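You operate a simulated robot arm through the tools that you are given. There is no shell and no other tool.

You are at the controls of a simulated robot arm. One attempt, no reset.

Task
Put one of the machine foots from the sample bench upper shelf on the worktop of the feed supplies rack. Take the yellow-banded corner guard from the sample bench upper shelf and put it on the job card spot on the console desk. Take the side film roll marked "M-45" from the sample bench top and leave it on the grey top slip board. Fetch the wood block from the sample bench top and set it on the sewing bench top. Fetch the tan cap from the sewing bench top and set it on top of the cream paper roll there. Fetch the white film tape roll and set it on the narrow cream rack second shelf from the bottom. Do these in any order.

Only the result counts: the job must be done as asked and must still hold three seconds after the hand-in. Knocking over, shifting, dropping, spilling or breaking anything else fails it. A push-on lid holds only when it is set on centred and level and pressed home; a screw cap is set on level and turned clockwise until tight.

Robot
A 7-joint arm with a fingered hand on a trunk, on a base that moves. Base frame: it is fixed to the floor where the robot stands at the start and does not move with it; the origin is under the middle of the robot, x ahead of it, y to its left, z up. Units: mm, rad, N and s.
With the tool pointing down near the work surface it reaches from about 320 to 720 mm from the robot's upright axis, wherever it stands. Its first joint turns from -2.897 to 2.897 rad. Places, roughly: cream paper roll (7x7x9 cm) [3700, -700, 800]; job card spot on the console desk (26x13 cm) [1860, 1400, 900]; machine foot [2750, -1000, 500]; narrow cream rack second shelf [3400, -1100, 600]; sewing bench top [4500, -700, 800]; side film roll [2000, -1250, 1000]; tan cap (6x6x4 cm) [3700, -900, 800]; top slip board [2250, -1250, 750]; white film tape roll [4250, -750, 750]; wood block (5x10x3 cm) [2000, -1300, 800]; worktop of the feed supplies rack [-1600, -1800, 900]; yellow-banded corner guard (7x7x4 cm) [2900, -800, 500]. Payload 4 kg.
The tool frame sits at the grasp point between the pads (the TCP): z along the fingers, y along the line on which they close. The tips reach 26 mm beyond it. The gripper opens to 148 mm; its body begins 73 mm behind the TCP. The gripper is a hand of 3 fingers: y runs from the thumb to the fingers, the wrist lies at [0, 0, -239] in the tool frame.
Orientation is that of the tool frame in the base frame, as a unit quaternion [x, y, z, w]. With the fingers straight down and closing along the base's y, the tool's x points along the base's -x, its y along +y and its z along -z.

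Tools
- The arm moves only by the tool move_arm. Its argument "series" is a list of rows, each a list of 2 entries, a list of its own where there are three numbers: the shift along the tool's x, y, z in units of 100 mm (1.0 is 100 mm), then the turn, a rotation vector about the tool's x, y, z in units of 90 degrees (1.0 is 90 degrees). In form: [[[dx, dy, dz], [ax, ay, az]], ...]. A call has 1 to 20 rows; each row is the pose to reach, as a shift and turn from the pose commanded when the call began, along the tool's axes at that moment. A call with a number of a shift or a turn outside -1 to 1 is refused whole. Each row takes 0.2 s and may step no farther than 50 mm and 0.15 rad from the row before; otherwise, the whole call is refused. Where a pose cannot be reached the arm comes as near as it can. A force on the tool above 40 N (or 10 N above the force at the start of the call, whichever is more), or a blocked arm, ends the call early, and 0.2 s more pass. In this call time passes only in rows, and 0.2 s behind the last. It gives the time, the measured TCP pose, the force on the tool (base axes), the opening and the grip force at its end, in the units of the frame above (readings bear some noise), with the torque about the TCP (base axes, N m) and any sound that the robot's microphone picked up, and new pictures: "pictures" is both (left out), scene, wrist or none.
- Cameras (640 x 400 px; columns grow to the right, rows downward): "scene" is now at [26.5, 131.5, 1321.7]; the picture's right is [-0.20, -0.98, 0.00], its down [-0.55, 0.11, -0.83] and it looks along [0.81, -0.17, -0.56] (base axes); focal length 287 px, centre (320, 200). "wrist" rides on the gripper at [68, -39, -90] in the tool frame; the picture's right is [0.50, 0.87, 0.00], its down [-0.66, 0.38, -0.65] and it looks along [-0.57, 0.33, 0.76] (tool axes); focal length 222 px, centre (320, 200). There is no depth. A picture from a camera that has moved, and an enlarged one, comes with that camera's place and axes in the base frame and with its lens.
- move_column(by): slides the trunk up (or, below 0, down) by that many mm; the arm and the scene camera ride with it, the base frame stays. It gives what a move gives, with no picture.
- steer(legs): drives the robot by 1 to 6 legs, each [ahead, left, turn to the left] in mm, mm and rad, along the robot's own axes; the way and the turn of a leg run together, so that a leg with both is an arc; at most 1500 mm and 3.142 rad a leg. The arm and the cameras ride along, it lands a little off, and it stops where it bumps. It gives what a move gives, and a new picture of the scene camera.
- move_fingers(finger1, finger2, thumb_bend): sets how far each is bent, from 0 (flat) to 1 (curled in); at 0.3 the hand is open as for a grip, at 0.7 the pads meet at the TCP. One left out holds its place. A second passes; each finger stops where it meets its share of the squeeze, and holds until it gets a number again. It is the only way to open and close the hand. It gives what a move gives, with no picture; readings hold the bend of each and the force on the fingers (four entries, about 0 where the hand has none), thumb and palm.
- head_to(pan, tilt): turns the head with the scene camera to pan (to the left, within 2.705 rad either way) and tilt (down, from -0.506 to 1.204), counted from straight ahead of the robot. It gives what a move gives, and a new picture of the scene camera.
- enlarge(camera, box): a new picture of the part [left, top, right, bottom] of that camera's present view, enlarged. No time passes.
- close_job(): hands the job in; it is judged then, once.

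Places have to be worked out from the pictures, the camera data and where the tool is seen. Open the gripper and draw the arm clear of the work before you hand the job in, unless the task says otherwise.

The tools are called after ">>>" as name(argument=value, ...) on one line, values as JSON. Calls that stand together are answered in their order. move_arm: Moves the arm, as the interface text tells. Its arguments: {"type":"object","properties":{"series":{"type":"array"},"pictures":{"type":"string","enum":["both","scene","wrist","none"]}},"required":["series"]} The other tools are called the same way: move_column (by) moves the trunk up or down; move_fingers (finger1, finger2, thumb_bend) moves the fingers one by one; steer (legs) drives the base; head_to (pan, tilt) turns the head that bears the scene camera; enlarge (camera, box) takes an enlarged picture of a part of a camera's view; close_job () hands the job in.

At the start:

```text
clock: 0.0
tcp_pos: [478.7, 129.1, 722.6]
orientation: [0.0, 1.0, 0.0, 0.0]
ft_force: [-0.6, -0.3, -0.3]
torque: [-0.01, -0.02, 0.01]
grip_width: 147.8
finger_force: 0.1
shape: jaw
bend: [0.3, 0.3, 0.3]
finger forces: [0.0, 0.0, 0.1, 0.1, 0.1, 0.0]
trunk travel left (down, up): [-275.0, 315.0]
robot x, y, heading: [2.0, -3.3, -0.001]
head pan, tilt (commanded): [-0.201, 0.593]
```

scene: 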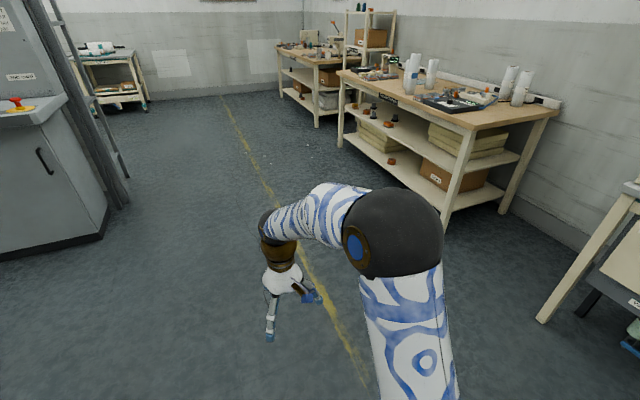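
wrist: 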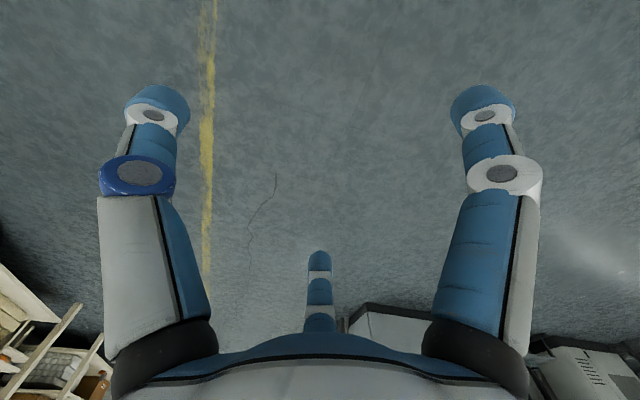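

I begin by looking closely at the sample bench and what lies beyond in the present view; no movement yet.

>>> enlarge(camera="scene", box=[320, 40, 580, 220])

>>> enlarge(camera="scene", box=[260, 0, 420, 120])

>>> enlarge(camera="scene", box=[0, 0, 180, 120])

```text
2.22 times, centred on (450, 130) of scene
camera zoom: at [26.5, 131.5, 1321.7], right [-0.2, -0.98, 0.0], down [-0.55, 0.11, -0.83], along [0.81, -0.17, -0.56], focal length 638 px, centre (31, 356)
```

zoom: 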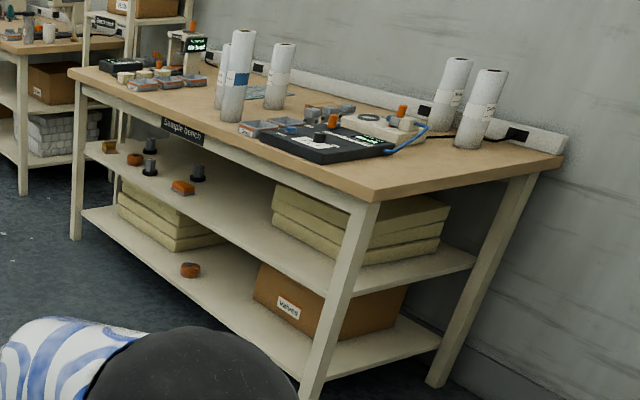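

```text
3.33 times, centred on (340, 60) of scene
camera zoom: at [26.5, 131.5, 1321.7], right [-0.2, -0.98, 0.0], down [-0.55, 0.11, -0.83], along [0.81, -0.17, -0.56], focal length 957 px, centre (253, 667)
```

zoom: 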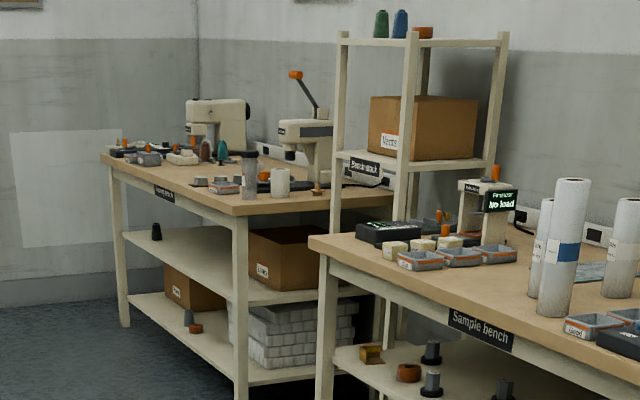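

```text
3.33 times, centred on (90, 60) of scene
camera zoom: at [26.5, 131.5, 1321.7], right [-0.2, -0.98, 0.0], down [-0.55, 0.11, -0.83], along [0.81, -0.17, -0.56], focal length 957 px, centre (1087, 667)
```

zoom: 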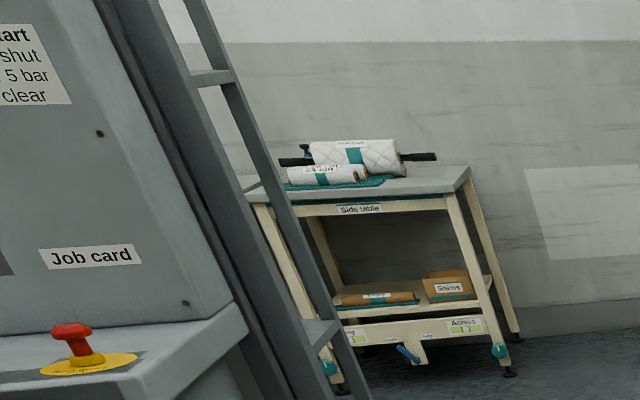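

The sample bench runs along a line rotated roughly 0.2 rad from base x, with the sewing bench beyond it and the console to the left. I pan the head around to see the console desk and the feed supplies rack behind before driving.

>>> head_to(pan=0.7, tilt=0.4)

>>> head_to(pan=-1.2, tilt=0.5)

>>> head_to(pan=-2.2, tilt=0.4)

```text
clock: 1.2
tcp_pos: [477.7, 128.5, 723.4]
orientation: [0.0, 1.0, 0.0, 0.0]
ft_force: [0.5, -0.4, -0.6]
torque: [0.0, 0.02, -0.05]
grip_width: 147.9
finger_force: 0.1
shape: jaw
bend: [0.3, 0.3, 0.3]
finger forces: [0.0, 0.1, 0.0, 0.1, 0.0, 0.0]
trunk travel left (down, up): [-275.0, 315.0]
robot x, y, heading: [4.9, -0.8, -0.002]
head pan, tilt (commanded): [0.7, 0.4]
camera scene: at [10.6, 208.8, 1339.3], right [0.64, -0.77, 0.0], down [-0.3, -0.25, -0.92], along [0.7, 0.59, -0.39], focal length 287 px, centre (320, 200)
```

scene: 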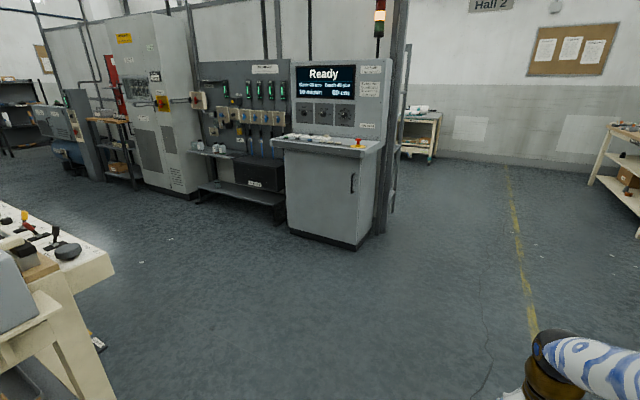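

```text
clock: 3.1
tcp_pos: [478.9, 128.8, 722.7]
orientation: [0.0, 1.0, 0.0, 0.001]
ft_force: [0.2, -0.7, 0.1]
torque: [0.01, 0.01, -0.02]
grip_width: 148.0
finger_force: 0.0
shape: jaw
bend: [0.3, 0.3, 0.3]
finger forces: [0.0, 0.0, 0.0, 0.1, 0.0, 0.1]
trunk travel left (down, up): [-275.0, 315.0]
robot x, y, heading: [-1.4, 1.0, -0.0]
head pan, tilt (commanded): [-1.201, 0.499]
camera scene: at [-27.4, 64.4, 1330.2], right [-0.93, -0.36, 0.0], down [-0.17, 0.45, -0.88], along [0.32, -0.82, -0.48], focal length 287 px, centre (320, 200)
```

scene: 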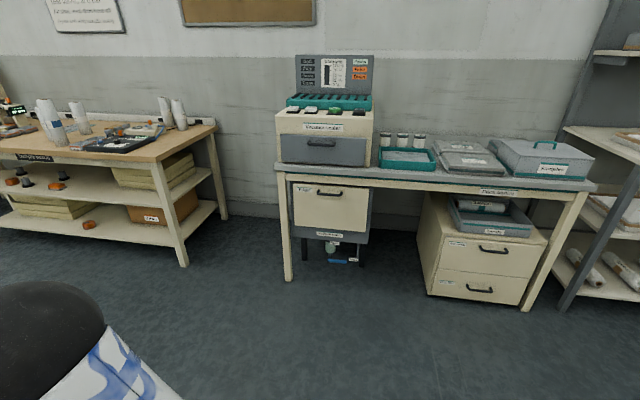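

```text
clock: 4.3
tcp_pos: [478.0, 129.5, 721.7]
orientation: [0.0, 1.0, 0.0, 0.0]
ft_force: [-0.1, -1.0, -0.2]
torque: [-0.01, 0.0, 0.0]
grip_width: 148.1
finger_force: 0.0
shape: jaw
bend: [0.3, 0.3, 0.3]
finger forces: [0.0, 0.0, 0.0, 0.1, 0.0, 0.0]
trunk travel left (down, up): [-275.0, 315.0]
robot x, y, heading: [-0.2, 1.3, 0.003]
head pan, tilt (commanded): [-2.201, 0.4]
camera scene: at [-114.8, 74.3, 1339.3], right [-0.81, 0.59, 0.0], down [0.23, 0.31, -0.92], along [-0.54, -0.74, -0.39], focal length 287 px, centre (320, 200)
```

scene: 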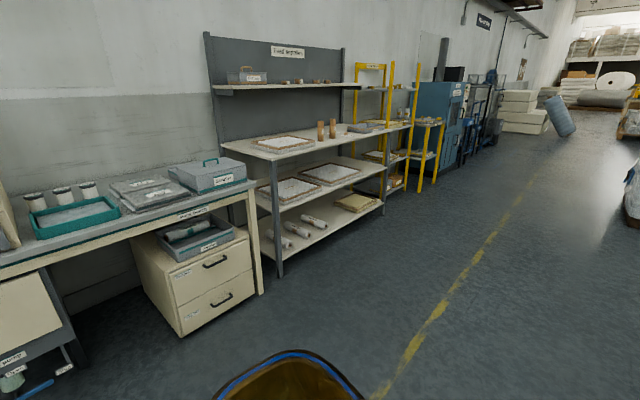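

The feed supplies rack is visible behind right, with free room on its worktop. I enlarge it, then will look at the console desk.

>>> enlarge(camera="scene", box=[200, 30, 420, 270])

>>> head_to(pan=0.6, tilt=0.5)

>>> enlarge(camera="scene", box=[220, 20, 380, 140])

```text
1.67 times, centred on (310, 150) of scene
camera zoom: at [-114.8, 74.3, 1339.3], right [-0.81, 0.59, 0.0], down [0.23, 0.31, -0.92], along [-0.54, -0.74, -0.39], focal length 478 px, centre (337, 283)
```

zoom: 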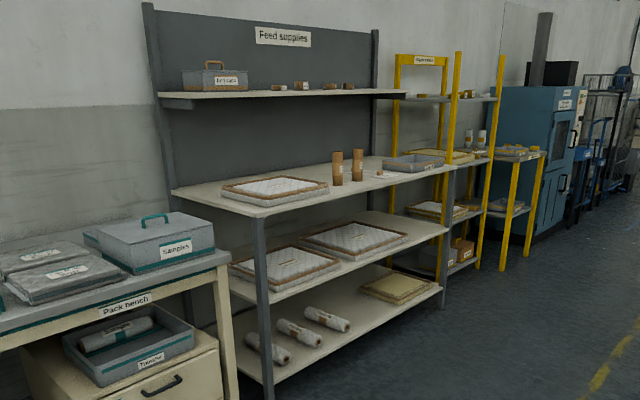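

```text
clock: 6.8
tcp_pos: [478.5, 128.3, 721.0]
orientation: [0.001, 1.0, 0.001, 0.0]
ft_force: [0.2, -1.3, -0.1]
torque: [-0.03, 0.01, -0.01]
grip_width: 147.9
finger_force: 0.1
shape: jaw
bend: [0.3, 0.3, 0.3]
finger forces: [0.0, 0.1, 0.0, 0.0, 0.0, 0.0]
trunk travel left (down, up): [-275.0, 315.0]
robot x, y, heading: [-1.2, -3.6, 0.003]
head pan, tilt (commanded): [0.6, 0.499]
camera scene: at [14.8, 200.5, 1330.2], right [0.56, -0.83, 0.0], down [-0.4, -0.27, -0.88], along [0.72, 0.5, -0.48], focal length 287 px, centre (320, 200)
```

scene: 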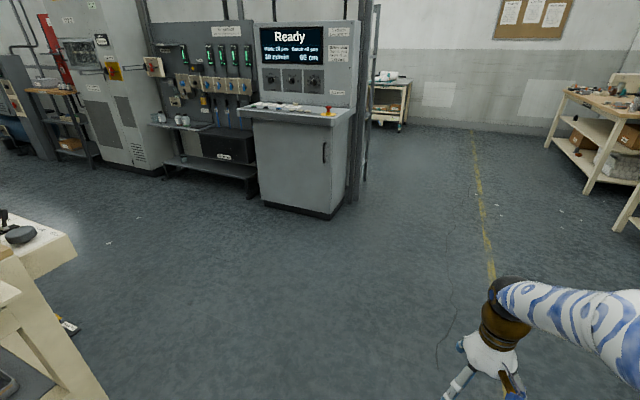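

```text
3.33 times, centred on (300, 80) of scene
camera zoom: at [14.8, 200.5, 1330.2], right [0.56, -0.83, 0.0], down [-0.4, -0.27, -0.88], along [0.72, 0.5, -0.48], focal length 957 px, centre (387, 600)
```

zoom: 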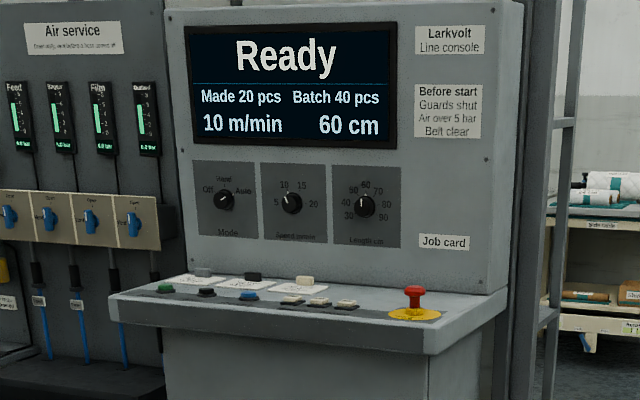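

Console and job-card area are clear enough for now. I drive ahead along the open floor and turn to face the sample bench, staying well away from it, to survey it.

>>> steer(legs=[[1300, 0, 0], [700, 0, 0], [0, 0, -1.376]])

>>> head_to(pan=0.0, tilt=0.5)

```text
clock: 20.1
tcp_pos: [2214.9, -417.8, 721.5]
orientation: [0.63, 0.777, 0.0, 0.001]
ft_force: [0.5, 0.0, -0.5]
torque: [-0.02, 0.0, -0.04]
grip_width: 147.8
finger_force: 0.1
shape: jaw
bend: [0.3, 0.3, 0.3]
finger forces: [0.0, 0.0, 0.0, 0.1, 0.1, 0.0]
trunk travel left (down, up): [-275.0, 315.0]
robot x, y, heading: [1988.1, 20.3, -1.362]
head pan, tilt (commanded): [0.6, 0.499]
camera scene: at [2190.5, 48.1, 1330.2], right [-0.69, -0.72, 0.0], down [-0.35, 0.33, -0.88], along [0.64, -0.61, -0.48], focal length 287 px, centre (320, 200)
```

scene: 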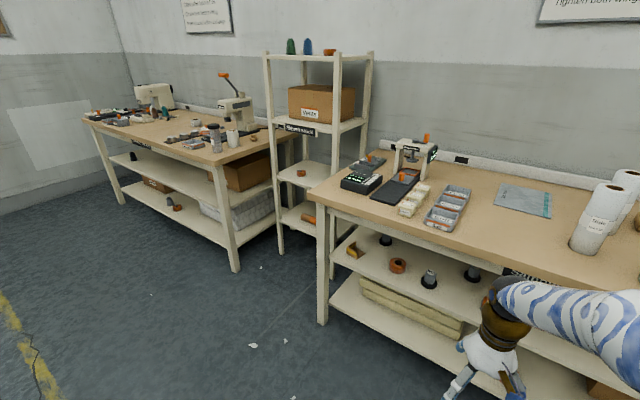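

```text
clock: 21.1
tcp_pos: [2214.1, -417.9, 721.5]
orientation: [0.629, 0.778, 0.0, 0.0]
ft_force: [-0.2, 0.1, -1.1]
torque: [-0.01, 0.01, -0.02]
grip_width: 148.0
finger_force: 0.0
shape: jaw
bend: [0.3, 0.3, 0.3]
finger forces: [0.1, 0.0, 0.0, 0.0, 0.0, 0.0]
trunk travel left (down, up): [-275.0, 315.0]
robot x, y, heading: [1990.2, 21.8, -1.362]
head pan, tilt (commanded): [0.0, 0.499]
camera scene: at [2143.6, 21.9, 1330.2], right [-0.98, -0.21, 0.0], down [-0.1, 0.47, -0.88], along [0.18, -0.86, -0.48], focal length 287 px, centre (320, 200)
```

scene: 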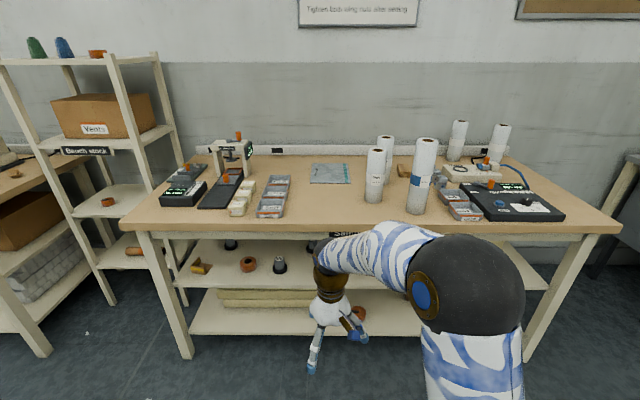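

Now the whole bench is in view. I enlarge the rolls to read the labels, the grey board, and the shelf pieces.

>>> enlarge(camera="scene", box=[300, 110, 460, 230])

>>> enlarge(camera="scene", box=[430, 110, 590, 230])

>>> enlarge(camera="scene", box=[150, 120, 310, 240])

>>> enlarge(camera="scene", box=[160, 225, 340, 345])

>>> enlarge(camera="scene", box=[0, 40, 200, 310])

```text
3.33 times, centred on (380, 170) of scene
camera zoom: at [2143.6, 21.9, 1330.2], right [-0.98, -0.21, 0.0], down [-0.1, 0.47, -0.88], along [0.18, -0.86, -0.48], focal length 957 px, centre (120, 300)
```

zoom: 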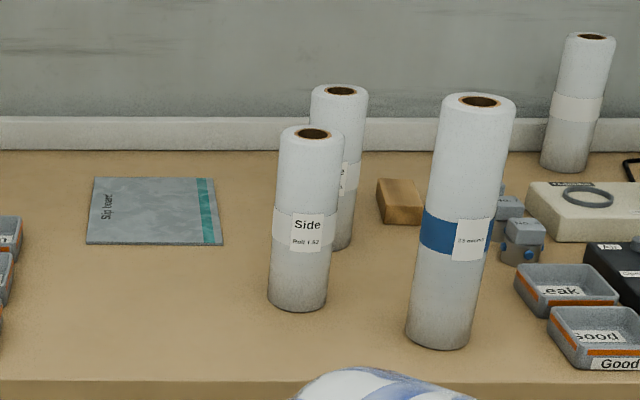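

```text
3.33 times, centred on (510, 170) of scene
camera zoom: at [2143.6, 21.9, 1330.2], right [-0.98, -0.21, 0.0], down [-0.1, 0.47, -0.88], along [0.18, -0.86, -0.48], focal length 957 px, centre (-313, 300)
```

zoom: 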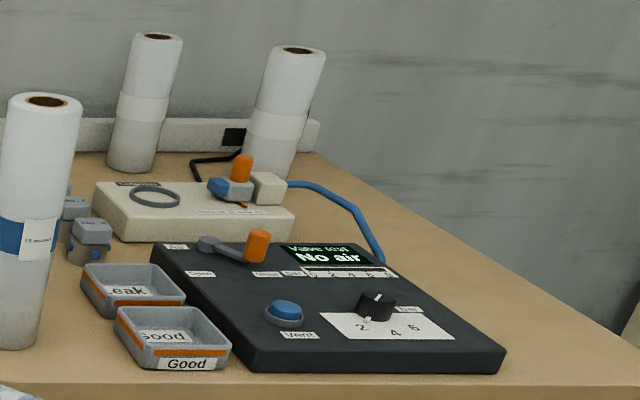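

```text
3.33 times, centred on (230, 180) of scene
camera zoom: at [2143.6, 21.9, 1330.2], right [-0.98, -0.21, 0.0], down [-0.1, 0.47, -0.88], along [0.18, -0.86, -0.48], focal length 957 px, centre (620, 267)
```

zoom: 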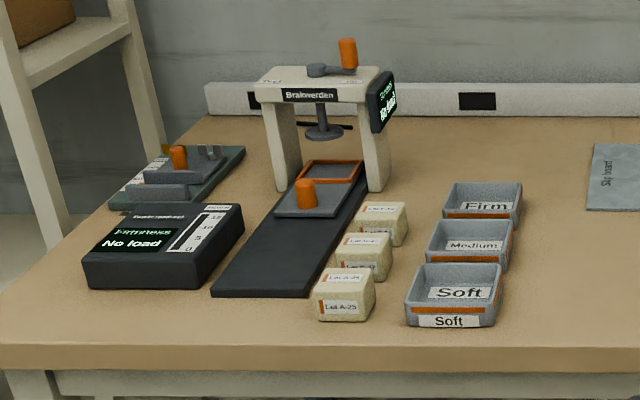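

```text
3.33 times, centred on (250, 285) of scene
camera zoom: at [2143.6, 21.9, 1330.2], right [-0.98, -0.21, 0.0], down [-0.1, 0.47, -0.88], along [0.18, -0.86, -0.48], focal length 957 px, centre (553, -83)
```

zoom: 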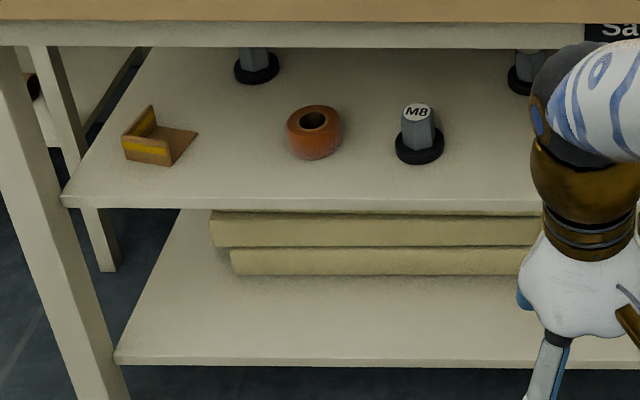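

```text
1.48 times, centred on (100, 175) of scene
camera zoom: at [2143.6, 21.9, 1330.2], right [-0.98, -0.21, 0.0], down [-0.1, 0.47, -0.88], along [0.18, -0.86, -0.48], focal length 425 px, centre (646, 237)
```

zoom: 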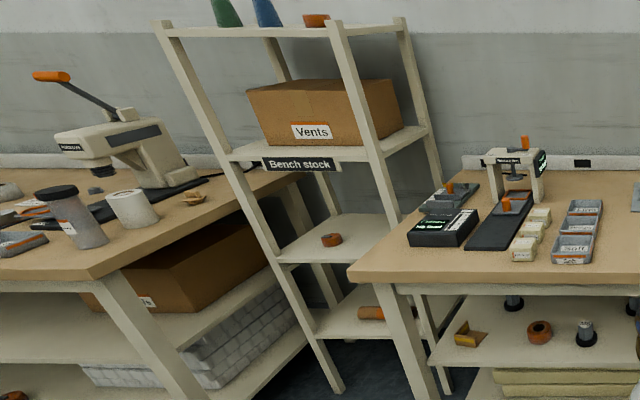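

The layout: bench top at about z 790, its front edge about 850 mm ahead of the robot axis, a free grey "Slip board" near (2360, -1217), rolls to the right, wood block behind the blue-banded roll. I look down at my own base to learn its footprint.

>>> head_to(pan=0.0, tilt=1.2)

>>> head_to(pan=1.5, tilt=1.2)

>>> head_to(pan=-1.5, tilt=1.2)

```text
clock: 22.2
tcp_pos: [2214.9, -418.7, 721.4]
orientation: [0.629, 0.777, 0.0, 0.0]
ft_force: [0.4, -0.3, -0.7]
torque: [0.03, 0.01, 0.04]
grip_width: 147.8
finger_force: 0.2
shape: jaw
bend: [0.3, 0.3, 0.3]
finger forces: [0.0, 0.1, 0.0, 0.0, 0.0, 0.0]
trunk travel left (down, up): [-275.0, 315.0]
robot x, y, heading: [1992.8, 24.3, -1.361]
head pan, tilt (commanded): [0.0, 1.201]
camera scene: at [2136.2, 56.1, 1276.5], right [-0.98, -0.21, 0.0], down [-0.19, 0.91, -0.36], along [0.08, -0.36, -0.93], focal length 287 px, centre (320, 200)
```

scene: 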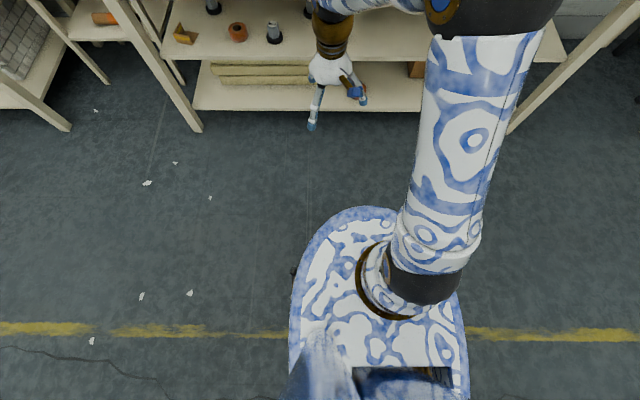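

```text
clock: 23.8
tcp_pos: [2215.6, -417.7, 722.5]
orientation: [0.629, 0.777, -0.001, 0.0]
ft_force: [0.3, 0.0, 0.0]
torque: [0.02, 0.01, 0.01]
grip_width: 147.9
finger_force: 0.0
shape: jaw
bend: [0.3, 0.3, 0.3]
finger forces: [0.0, 0.0, 0.0, 0.0, 0.0, 0.1]
trunk travel left (down, up): [-275.0, 315.0]
robot x, y, heading: [1987.7, 26.4, -1.363]
head pan, tilt (commanded): [1.499, 1.201]
camera scene: at [2180.0, 118.5, 1276.5], right [0.14, -0.99, 0.0], down [-0.92, -0.13, -0.36], along [0.36, 0.05, -0.93], focal length 287 px, centre (320, 200)
```

scene: 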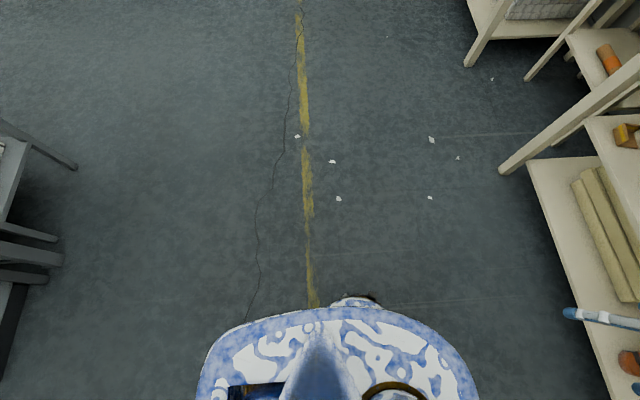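

```text
clock: 26.4
tcp_pos: [2214.3, -417.6, 721.4]
orientation: [0.629, 0.778, 0.0, 0.0]
ft_force: [-0.4, 0.2, 0.0]
torque: [0.03, 0.01, 0.0]
grip_width: 148.0
finger_force: 0.1
shape: jaw
bend: [0.3, 0.3, 0.3]
finger forces: [0.0, 0.1, 0.1, 0.0, 0.0, 0.0]
trunk travel left (down, up): [-275.0, 315.0]
robot x, y, heading: [1990.2, 24.4, -1.358]
head pan, tilt (commanded): [-1.499, 1.201]
camera scene: at [2070.9, 95.3, 1276.5], right [-0.28, 0.96, 0.0], down [0.9, 0.26, -0.36], along [-0.35, -0.1, -0.93], focal length 287 px, centre (320, 200)
```

scene: 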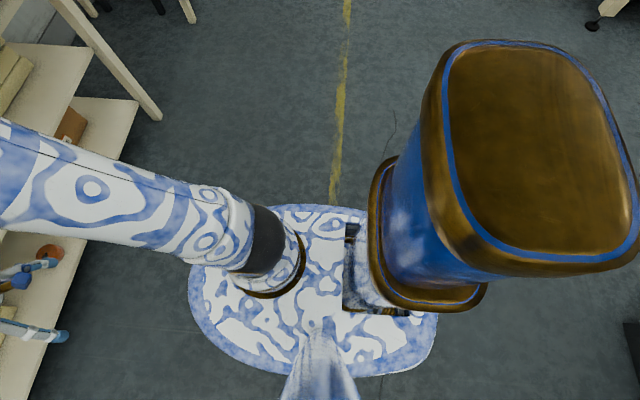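

The base is about 430 mm wide with its front about 270 mm ahead of the axis. I raise the trunk so the hand clears everything on the bench before driving closer.

>>> move_column(by=300)

>>> move_arm(series=[[[0, 0, -0.4], [0, 0, 0]], [[0, 0, -0.8], [0, 0, 0]], [[0, 0, -1.0], [0, 0, 0]]], pictures="none")

>>> steer(legs=[[350, 0, 0]])

>>> head_to(pan=-0.1, tilt=0.75)

```text
clock: 29.4
tcp_pos: [2214.1, -418.3, 1022.6]
orientation: [0.629, 0.777, 0.001, 0.0]
ft_force: [0.2, 0.0, -0.4]
torque: [-0.04, -0.01, 0.04]
grip_width: 147.9
finger_force: 0.0
shape: jaw
bend: [0.3, 0.3, 0.3]
finger forces: [0.1, 0.0, 0.0, 0.0, 0.0, 0.1]
trunk travel left (down, up): [-575.0, 15.0]
robot x, y, heading: [1989.4, 24.1, -1.36]
head pan, tilt (commanded): [-1.499, 1.201]
```

```text
clock: 30.2
tcp_pos: [2213.3, -417.8, 1123.0]
orientation: [0.63, 0.777, 0.0, 0.0]
ft_force: [-0.2, 0.5, 0.0]
torque: [0.03, -0.02, 0.0]
grip_width: 148.3
finger_force: 0.1
shape: jaw
bend: [0.3, 0.3, 0.3]
finger forces: [0.0, 0.0, 0.0, 0.0, 0.1, 0.0]
trunk travel left (down, up): [-575.0, 15.0]
robot x, y, heading: [1987.2, 25.4, -1.366]
head pan, tilt (commanded): [-1.499, 1.201]
```

```text
clock: 32.5
tcp_pos: [2284.9, -758.9, 1123.1]
orientation: [0.631, 0.776, 0.0, 0.0]
ft_force: [-0.1, 0.7, 0.1]
torque: [0.01, -0.01, -0.06]
grip_width: 147.8
finger_force: 0.1
shape: jaw
bend: [0.3, 0.3, 0.3]
finger forces: [0.0, 0.0, 0.0, 0.0, 0.0, 0.0]
trunk travel left (down, up): [-575.0, 15.0]
robot x, y, heading: [2057.8, -317.4, -1.362]
head pan, tilt (commanded): [-1.499, 1.201]
camera scene: at [2142.8, -244.6, 1576.5], right [-0.27, 0.96, 0.0], down [0.9, 0.26, -0.36], along [-0.35, -0.1, -0.93], focal length 287 px, centre (320, 200)
```

scene: 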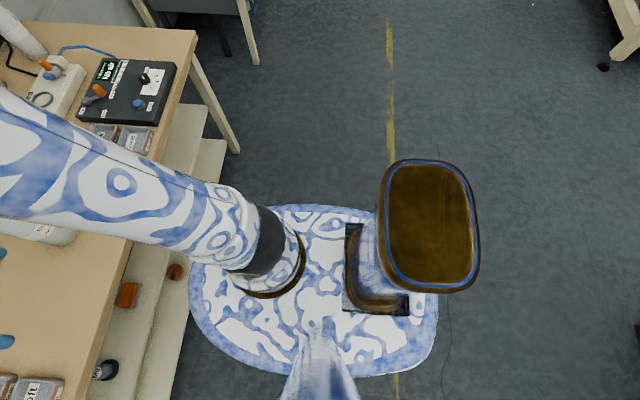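

```text
clock: 34.0
tcp_pos: [2284.4, -757.9, 1123.5]
orientation: [0.631, 0.776, 0.0, 0.0]
ft_force: [-0.9, 0.2, 0.0]
torque: [-0.01, -0.02, -0.02]
grip_width: 148.0
finger_force: 0.2
shape: jaw
bend: [0.3, 0.3, 0.3]
finger forces: [0.0, 0.0, 0.0, 0.0, 0.1, 0.1]
trunk travel left (down, up): [-575.0, 15.0]
robot x, y, heading: [2062.7, -318.7, -1.368]
head pan, tilt (commanded): [-0.099, 0.75]
camera scene: at [2205.2, -311.0, 1608.2], right [-0.99, -0.11, 0.0], down [-0.07, 0.68, -0.73], along [0.08, -0.73, -0.68], focal length 287 px, centre (320, 200)
```

scene: 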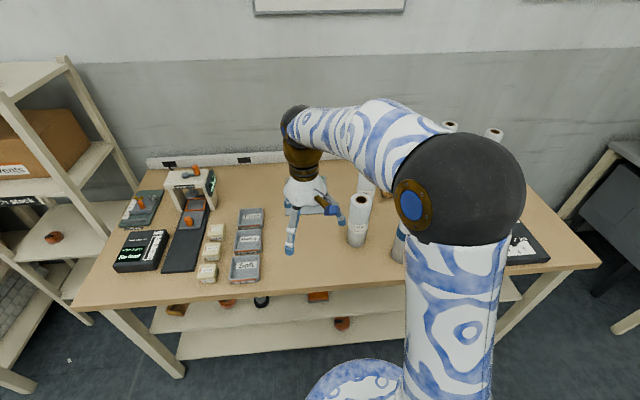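

The arm hides the rolls from the head camera. I take a wrist view of the rolls by looking with the present wrist picture (a null move).

>>> move_arm(series=[[[0, 0, -0.02], [0, 0, 0]]], pictures="wrist")

```text
clock: 34.4
tcp_pos: [2285.4, -758.5, 1124.2]
orientation: [0.631, 0.776, 0.0, 0.0]
ft_force: [-0.2, -0.5, -0.5]
torque: [0.0, 0.03, 0.03]
grip_width: 147.7
finger_force: 0.1
shape: jaw
bend: [0.3, 0.3, 0.3]
finger forces: [0.1, 0.1, 0.0, 0.0, 0.1, 0.0]
trunk travel left (down, up): [-575.0, 15.0]
robot x, y, heading: [2059.0, -315.5, -1.363]
head pan, tilt (commanded): [-0.099, 0.75]
camera wrist: at [2232.0, -698.4, 1214.1], right [0.75, 0.67, 0.0], down [0.5, -0.56, 0.65], along [0.44, -0.49, -0.76], focal length 222 px, centre (320, 200)
```

wrist: 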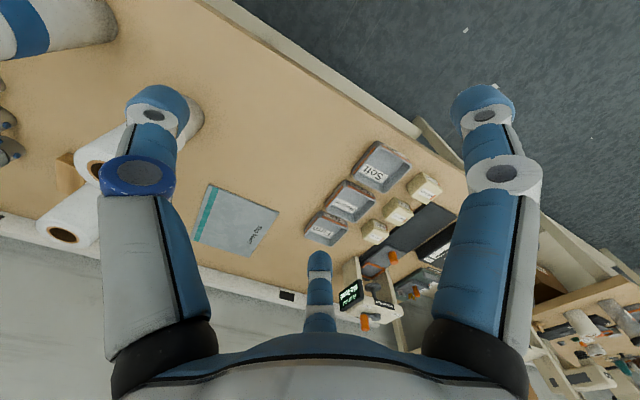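

The grey board and two rolls are seen beyond the hand. The hidden roll's label faces the right-front, so I back off a little, shift right along the bench and look back at it with the head camera.

>>> steer(legs=[[-250, 0, 0], [0, -800, 0]])

>>> head_to(pan=0.65, tilt=0.5)

>>> enlarge(camera="scene", box=[240, 120, 400, 240])

```text
clock: 40.1
tcp_pos: [1444.7, -672.8, 1123.6]
orientation: [0.634, 0.773, 0.001, 0.0]
ft_force: [0.4, -0.7, -0.8]
torque: [0.01, -0.03, 0.0]
grip_width: 147.8
finger_force: 0.1
shape: jaw
bend: [0.3, 0.3, 0.3]
finger forces: [0.0, 0.0, 0.0, 0.0, 0.1, 0.0]
trunk travel left (down, up): [-575.0, 15.0]
robot x, y, heading: [1228.1, -232.1, -1.377]
head pan, tilt (commanded): [-0.099, 0.75]
camera scene: at [1368.7, -224.7, 1608.2], right [-1.0, -0.1, 0.0], down [-0.07, 0.68, -0.73], along [0.07, -0.73, -0.68], focal length 287 px, centre (320, 200)
```

scene: 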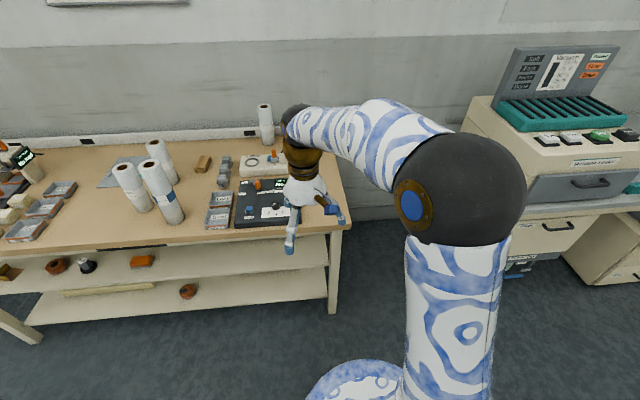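

```text
clock: 41.2
tcp_pos: [1444.5, -672.5, 1125.7]
orientation: [0.634, 0.773, 0.0, 0.0]
ft_force: [-0.4, -1.0, -0.3]
torque: [-0.04, -0.01, 0.0]
grip_width: 147.9
finger_force: 0.1
shape: jaw
bend: [0.3, 0.3, 0.3]
finger forces: [0.0, 0.1, 0.0, 0.0, 0.1, 0.0]
trunk travel left (down, up): [-575.0, 15.0]
robot x, y, heading: [1221.7, -229.0, -1.372]
head pan, tilt (commanded): [0.649, 0.499]
camera scene: at [1429.0, -202.5, 1630.1], right [-0.66, -0.75, 0.0], down [-0.36, 0.32, -0.88], along [0.66, -0.58, -0.48], focal length 287 px, centre (320, 200)
```

scene: 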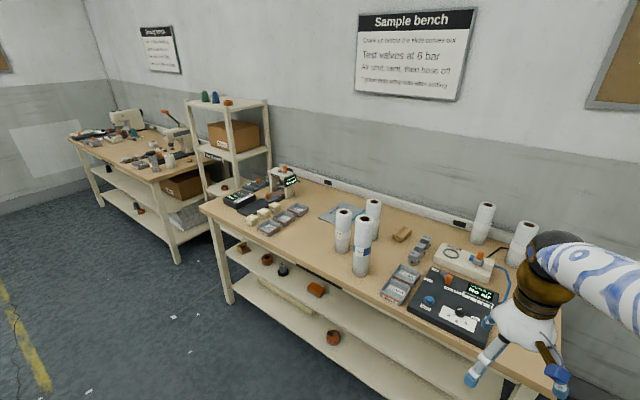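

```text
3.33 times, centred on (320, 180) of scene
camera zoom: at [1429.0, -202.5, 1630.1], right [-0.66, -0.75, 0.0], down [-0.36, 0.32, -0.88], along [0.66, -0.58, -0.48], focal length 957 px, centre (320, 267)
```

zoom: 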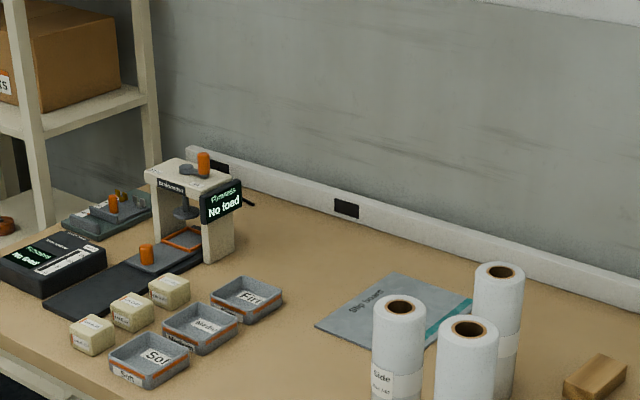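

I enlarge around the three rolls to try to read the labels.

>>> enlarge(camera="scene", box=[320, 190, 400, 290])

>>> enlarge(camera="scene", box=[460, 190, 560, 280])

```text
4.00 times, centred on (360, 240) of scene
camera zoom: at [1429.0, -202.5, 1630.1], right [-0.66, -0.75, 0.0], down [-0.36, 0.32, -0.88], along [0.66, -0.58, -0.48], focal length 1148 px, centre (160, 40)
```

zoom: 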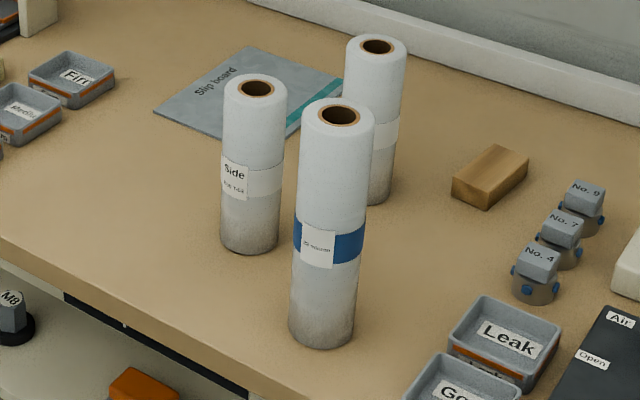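

```text
4.44 times, centred on (510, 235) of scene
camera zoom: at [1429.0, -202.5, 1630.1], right [-0.66, -0.75, 0.0], down [-0.36, 0.32, -0.88], along [0.66, -0.58, -0.48], focal length 1276 px, centre (-524, 44)
```

zoom: 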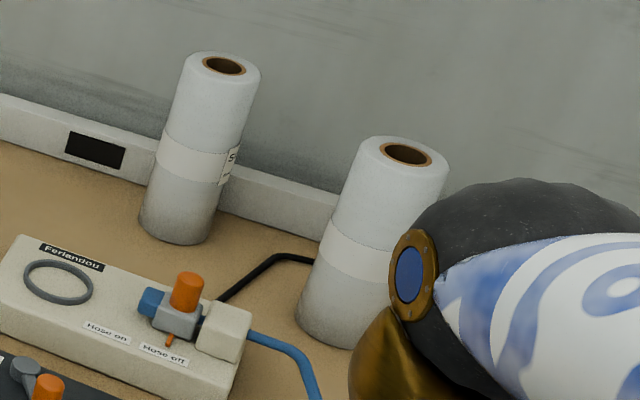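

From here the roll behind is masked by the blue-banded one. I shift left to the gap between the two front rolls and turn the body right so the arm is out of the line of sight.

>>> steer(legs=[[0, 640, 0], [0, 0, -0.6]])

>>> head_to(pan=0.5, tilt=0.6)

>>> enlarge(camera="scene", box=[270, 90, 390, 240])

```text
clock: 46.4
tcp_pos: [1801.0, -589.7, 1123.9]
orientation: [0.828, 0.561, 0.001, 0.0]
ft_force: [-0.5, -0.3, -0.8]
torque: [0.0, 0.0, 0.01]
grip_width: 148.2
finger_force: 0.0
shape: jaw
bend: [0.3, 0.3, 0.3]
finger forces: [0.1, 0.0, 0.0, 0.0, 0.0, 0.0]
trunk travel left (down, up): [-575.0, 15.0]
robot x, y, heading: [1855.3, -92.1, -1.945]
head pan, tilt (commanded): [0.649, 0.499]
camera scene: at [2043.6, -185.8, 1630.2], right [-0.96, -0.27, 0.0], down [-0.13, 0.46, -0.88], along [0.24, -0.85, -0.48], focal length 287 px, centre (320, 200)
```

scene: 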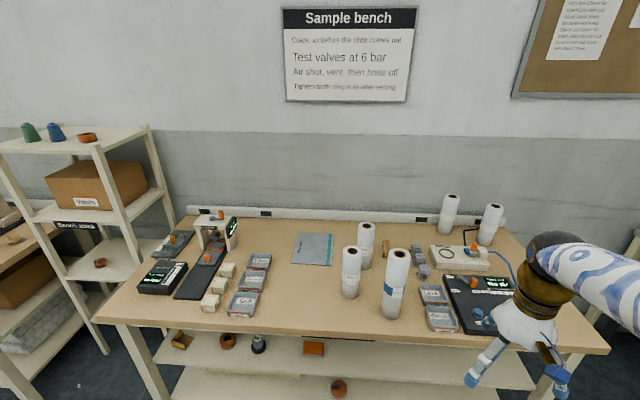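

```text
clock: 47.1
tcp_pos: [1799.5, -588.2, 1124.2]
orientation: [0.827, 0.562, 0.001, 0.0]
ft_force: [0.2, 0.7, -0.4]
torque: [-0.02, 0.0, -0.02]
grip_width: 147.9
finger_force: 0.1
shape: jaw
bend: [0.3, 0.3, 0.3]
finger forces: [0.1, 0.1, 0.1, 0.0, 0.0, 0.0]
trunk travel left (down, up): [-575.0, 15.0]
robot x, y, heading: [1855.9, -99.2, -1.946]
head pan, tilt (commanded): [0.499, 0.6]
camera scene: at [2030.0, -185.8, 1621.1], right [-0.99, -0.12, 0.0], down [-0.07, 0.56, -0.83], along [0.1, -0.82, -0.56], focal length 287 px, centre (320, 200)
```

scene: 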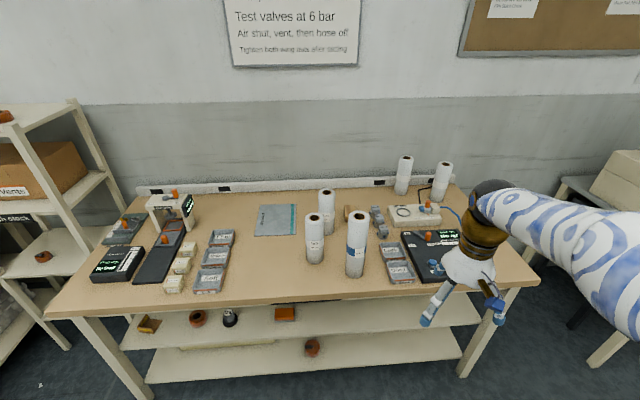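

```text
2.67 times, centred on (330, 165) of scene
camera zoom: at [2030.0, -185.8, 1621.1], right [-0.99, -0.12, 0.0], down [-0.07, 0.56, -0.83], along [0.1, -0.82, -0.56], focal length 766 px, centre (293, 293)
```

zoom: 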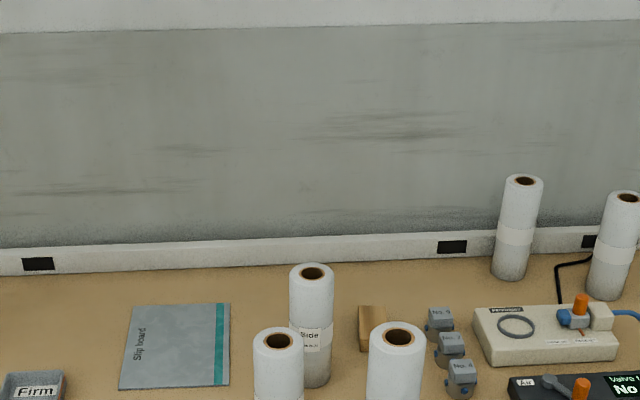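

Now the label of the roll behind is facing me; I enlarge it and the others strongly.

>>> enlarge(camera="scene", box=[310, 185, 350, 240])

>>> enlarge(camera="scene", box=[300, 205, 380, 285])

>>> enlarge(camera="scene", box=[385, 150, 465, 210])

```text
7.27 times, centred on (330, 212) of scene
camera zoom: at [2030.0, -185.8, 1621.1], right [-0.99, -0.12, 0.0], down [-0.07, 0.56, -0.83], along [0.1, -0.82, -0.56], focal length 2088 px, centre (247, 109)
```

zoom: 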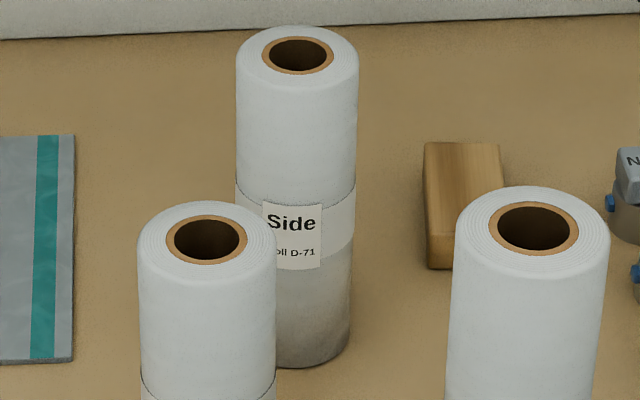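

```text
5.00 times, centred on (340, 245) of scene
camera zoom: at [2030.0, -185.8, 1621.1], right [-0.99, -0.12, 0.0], down [-0.07, 0.56, -0.83], along [0.1, -0.82, -0.56], focal length 1436 px, centre (220, -25)
```

zoom: 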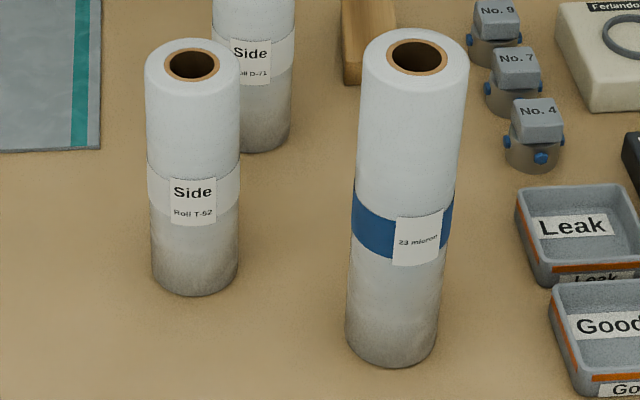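

```text
6.67 times, centred on (425, 180) of scene
camera zoom: at [2030.0, -185.8, 1621.1], right [-0.99, -0.12, 0.0], down [-0.07, 0.56, -0.83], along [0.1, -0.82, -0.56], focal length 1914 px, centre (-380, 333)
```

zoom: 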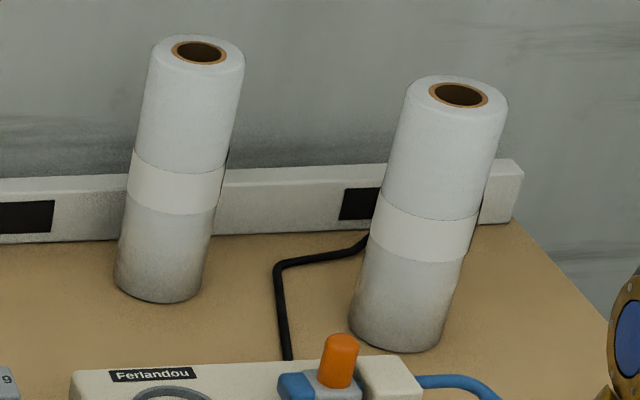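

The labels read T-52 (front) and D-71 (behind), and the blue-banded one is "23 micron"; so M-45 must be one of the two far rolls near the wall, whose labels face the right end. I turn back square to the bench and slide right to look at them.

>>> steer(legs=[[0, 0, 0.58], [0, -1050, 0]])

>>> head_to(pan=0.4, tilt=0.5)

```text
clock: 54.2
tcp_pos: [1029.4, -742.3, 1124.7]
orientation: [0.637, 0.77, 0.0, 0.0]
ft_force: [-0.9, -0.2, 0.4]
torque: [-0.01, -0.05, 0.0]
grip_width: 148.2
finger_force: 0.0
shape: jaw
bend: [0.3, 0.3, 0.3]
finger forces: [0.0, 0.0, 0.0, 0.0, 0.0, 0.0]
trunk travel left (down, up): [-575.0, 15.0]
robot x, y, heading: [809.5, -293.7, -1.381]
head pan, tilt (commanded): [0.499, 0.6]
camera scene: at [1005.2, -279.5, 1621.1], right [-0.77, -0.64, 0.0], down [-0.36, 0.44, -0.83], along [0.52, -0.64, -0.56], focal length 287 px, centre (320, 200)
```

scene: 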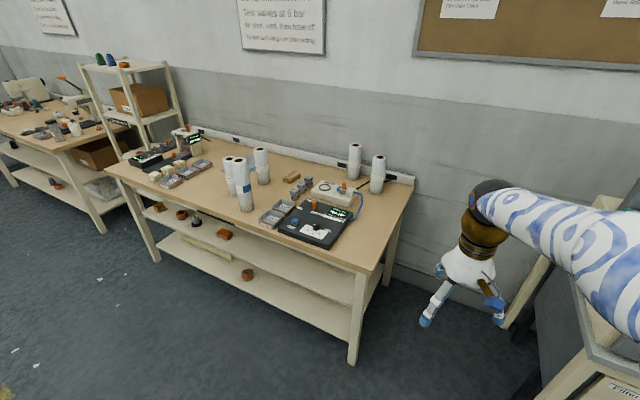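

```text
clock: 54.8
tcp_pos: [1030.0, -742.2, 1123.8]
orientation: [0.637, 0.771, 0.0, 0.0]
ft_force: [0.1, -0.2, 0.3]
torque: [-0.01, -0.01, 0.02]
grip_width: 148.1
finger_force: 0.1
shape: jaw
bend: [0.3, 0.3, 0.3]
finger forces: [0.0, 0.0, 0.0, 0.1, 0.1, 0.0]
trunk travel left (down, up): [-575.0, 15.0]
robot x, y, heading: [814.0, -296.4, -1.38]
head pan, tilt (commanded): [0.4, 0.499]
camera scene: at [999.8, -286.8, 1630.1], right [-0.83, -0.56, 0.0], down [-0.27, 0.4, -0.88], along [0.49, -0.73, -0.48], focal length 287 px, centre (320, 200)
```

scene: 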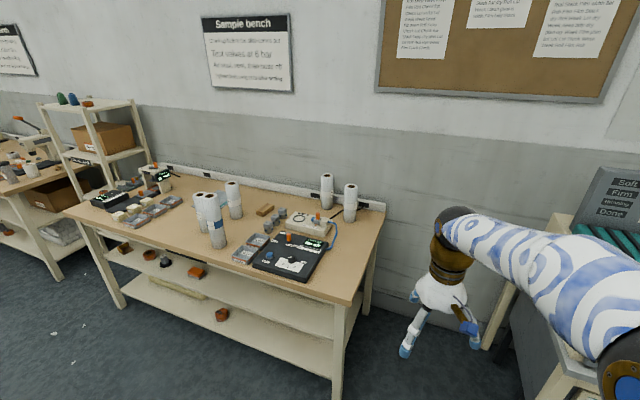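

>>> enlarge(camera="scene", box=[305, 165, 375, 235])

>>> enlarge(camera="scene", box=[340, 180, 640, 400])

```text
5.71 times, centred on (340, 200) of scene
camera zoom: at [999.8, -286.8, 1630.1], right [-0.83, -0.56, 0.0], down [-0.27, 0.4, -0.88], along [0.49, -0.73, -0.48], focal length 1641 px, centre (206, 200)
```

zoom: 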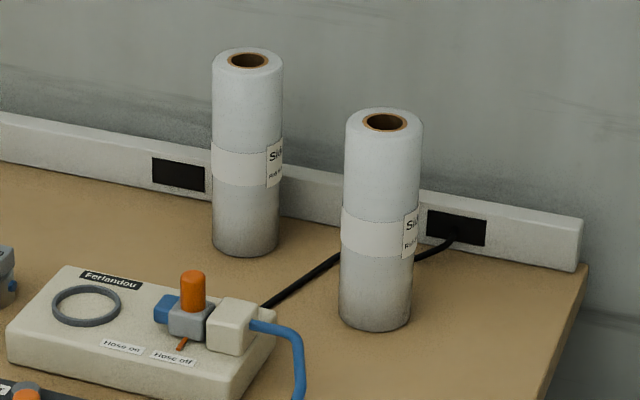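

```text
1.82 times, centred on (490, 290) of scene
camera zoom: at [999.8, -286.8, 1630.1], right [-0.83, -0.56, 0.0], down [-0.27, 0.4, -0.88], along [0.49, -0.73, -0.48], focal length 522 px, centre (11, 36)
```

zoom: 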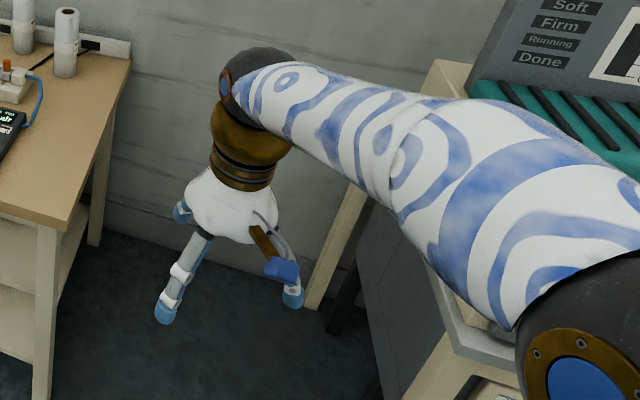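

Both far rolls are "Side" rolls; their codes face the right end of the bench. I check the gap between the sample bench and the pack bench before moving in.

>>> head_to(pan=0.15, tilt=0.95)

>>> head_to(pan=-0.5, tilt=0.9)

```text
clock: 55.7
tcp_pos: [1030.0, -742.4, 1123.5]
orientation: [0.637, 0.771, 0.0, 0.0]
ft_force: [0.0, -0.4, -0.1]
torque: [0.03, -0.03, 0.02]
grip_width: 147.9
finger_force: 0.0
shape: jaw
bend: [0.3, 0.3, 0.3]
finger forces: [0.0, 0.0, 0.1, 0.1, 0.0, 0.0]
trunk travel left (down, up): [-575.0, 15.0]
robot x, y, heading: [813.7, -297.3, -1.381]
head pan, tilt (commanded): [0.15, 0.949]
camera scene: at [973.5, -279.7, 1592.7], right [-0.94, -0.33, 0.0], down [-0.27, 0.77, -0.58], along [0.19, -0.55, -0.81], focal length 287 px, centre (320, 200)
```

scene: 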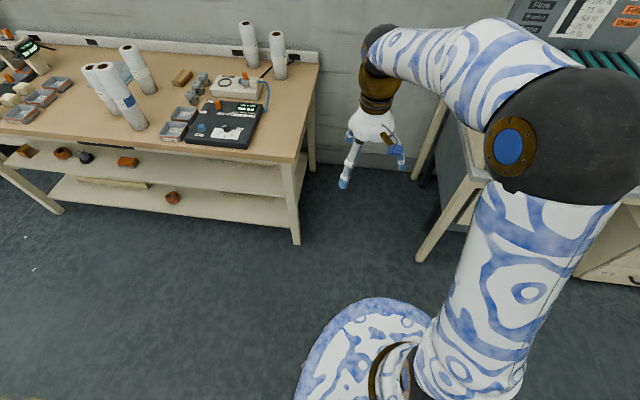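

```text
clock: 56.8
tcp_pos: [1029.2, -741.0, 1124.2]
orientation: [0.638, 0.77, 0.0, 0.0]
ft_force: [0.3, 0.2, 0.6]
torque: [-0.01, 0.01, 0.01]
grip_width: 147.9
finger_force: 0.1
shape: jaw
bend: [0.3, 0.3, 0.3]
finger forces: [0.0, 0.1, 0.0, 0.0, 0.0, 0.0]
trunk travel left (down, up): [-575.0, 15.0]
robot x, y, heading: [814.4, -294.8, -1.386]
head pan, tilt (commanded): [-0.499, 0.901]
camera scene: at [926.3, -283.1, 1596.3], right [-0.95, 0.3, 0.0], down [0.24, 0.75, -0.62], along [-0.19, -0.59, -0.78], focal length 287 px, centre (320, 200)
```

scene: 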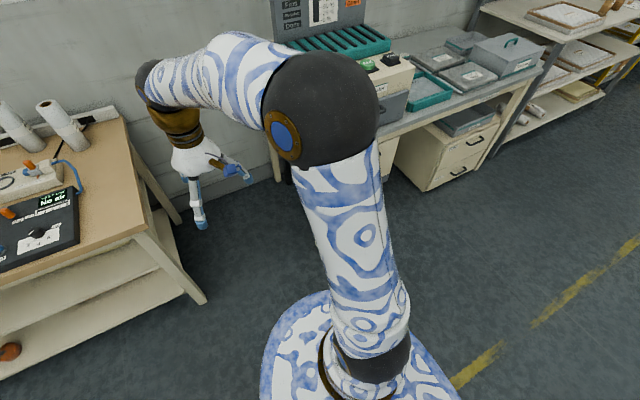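

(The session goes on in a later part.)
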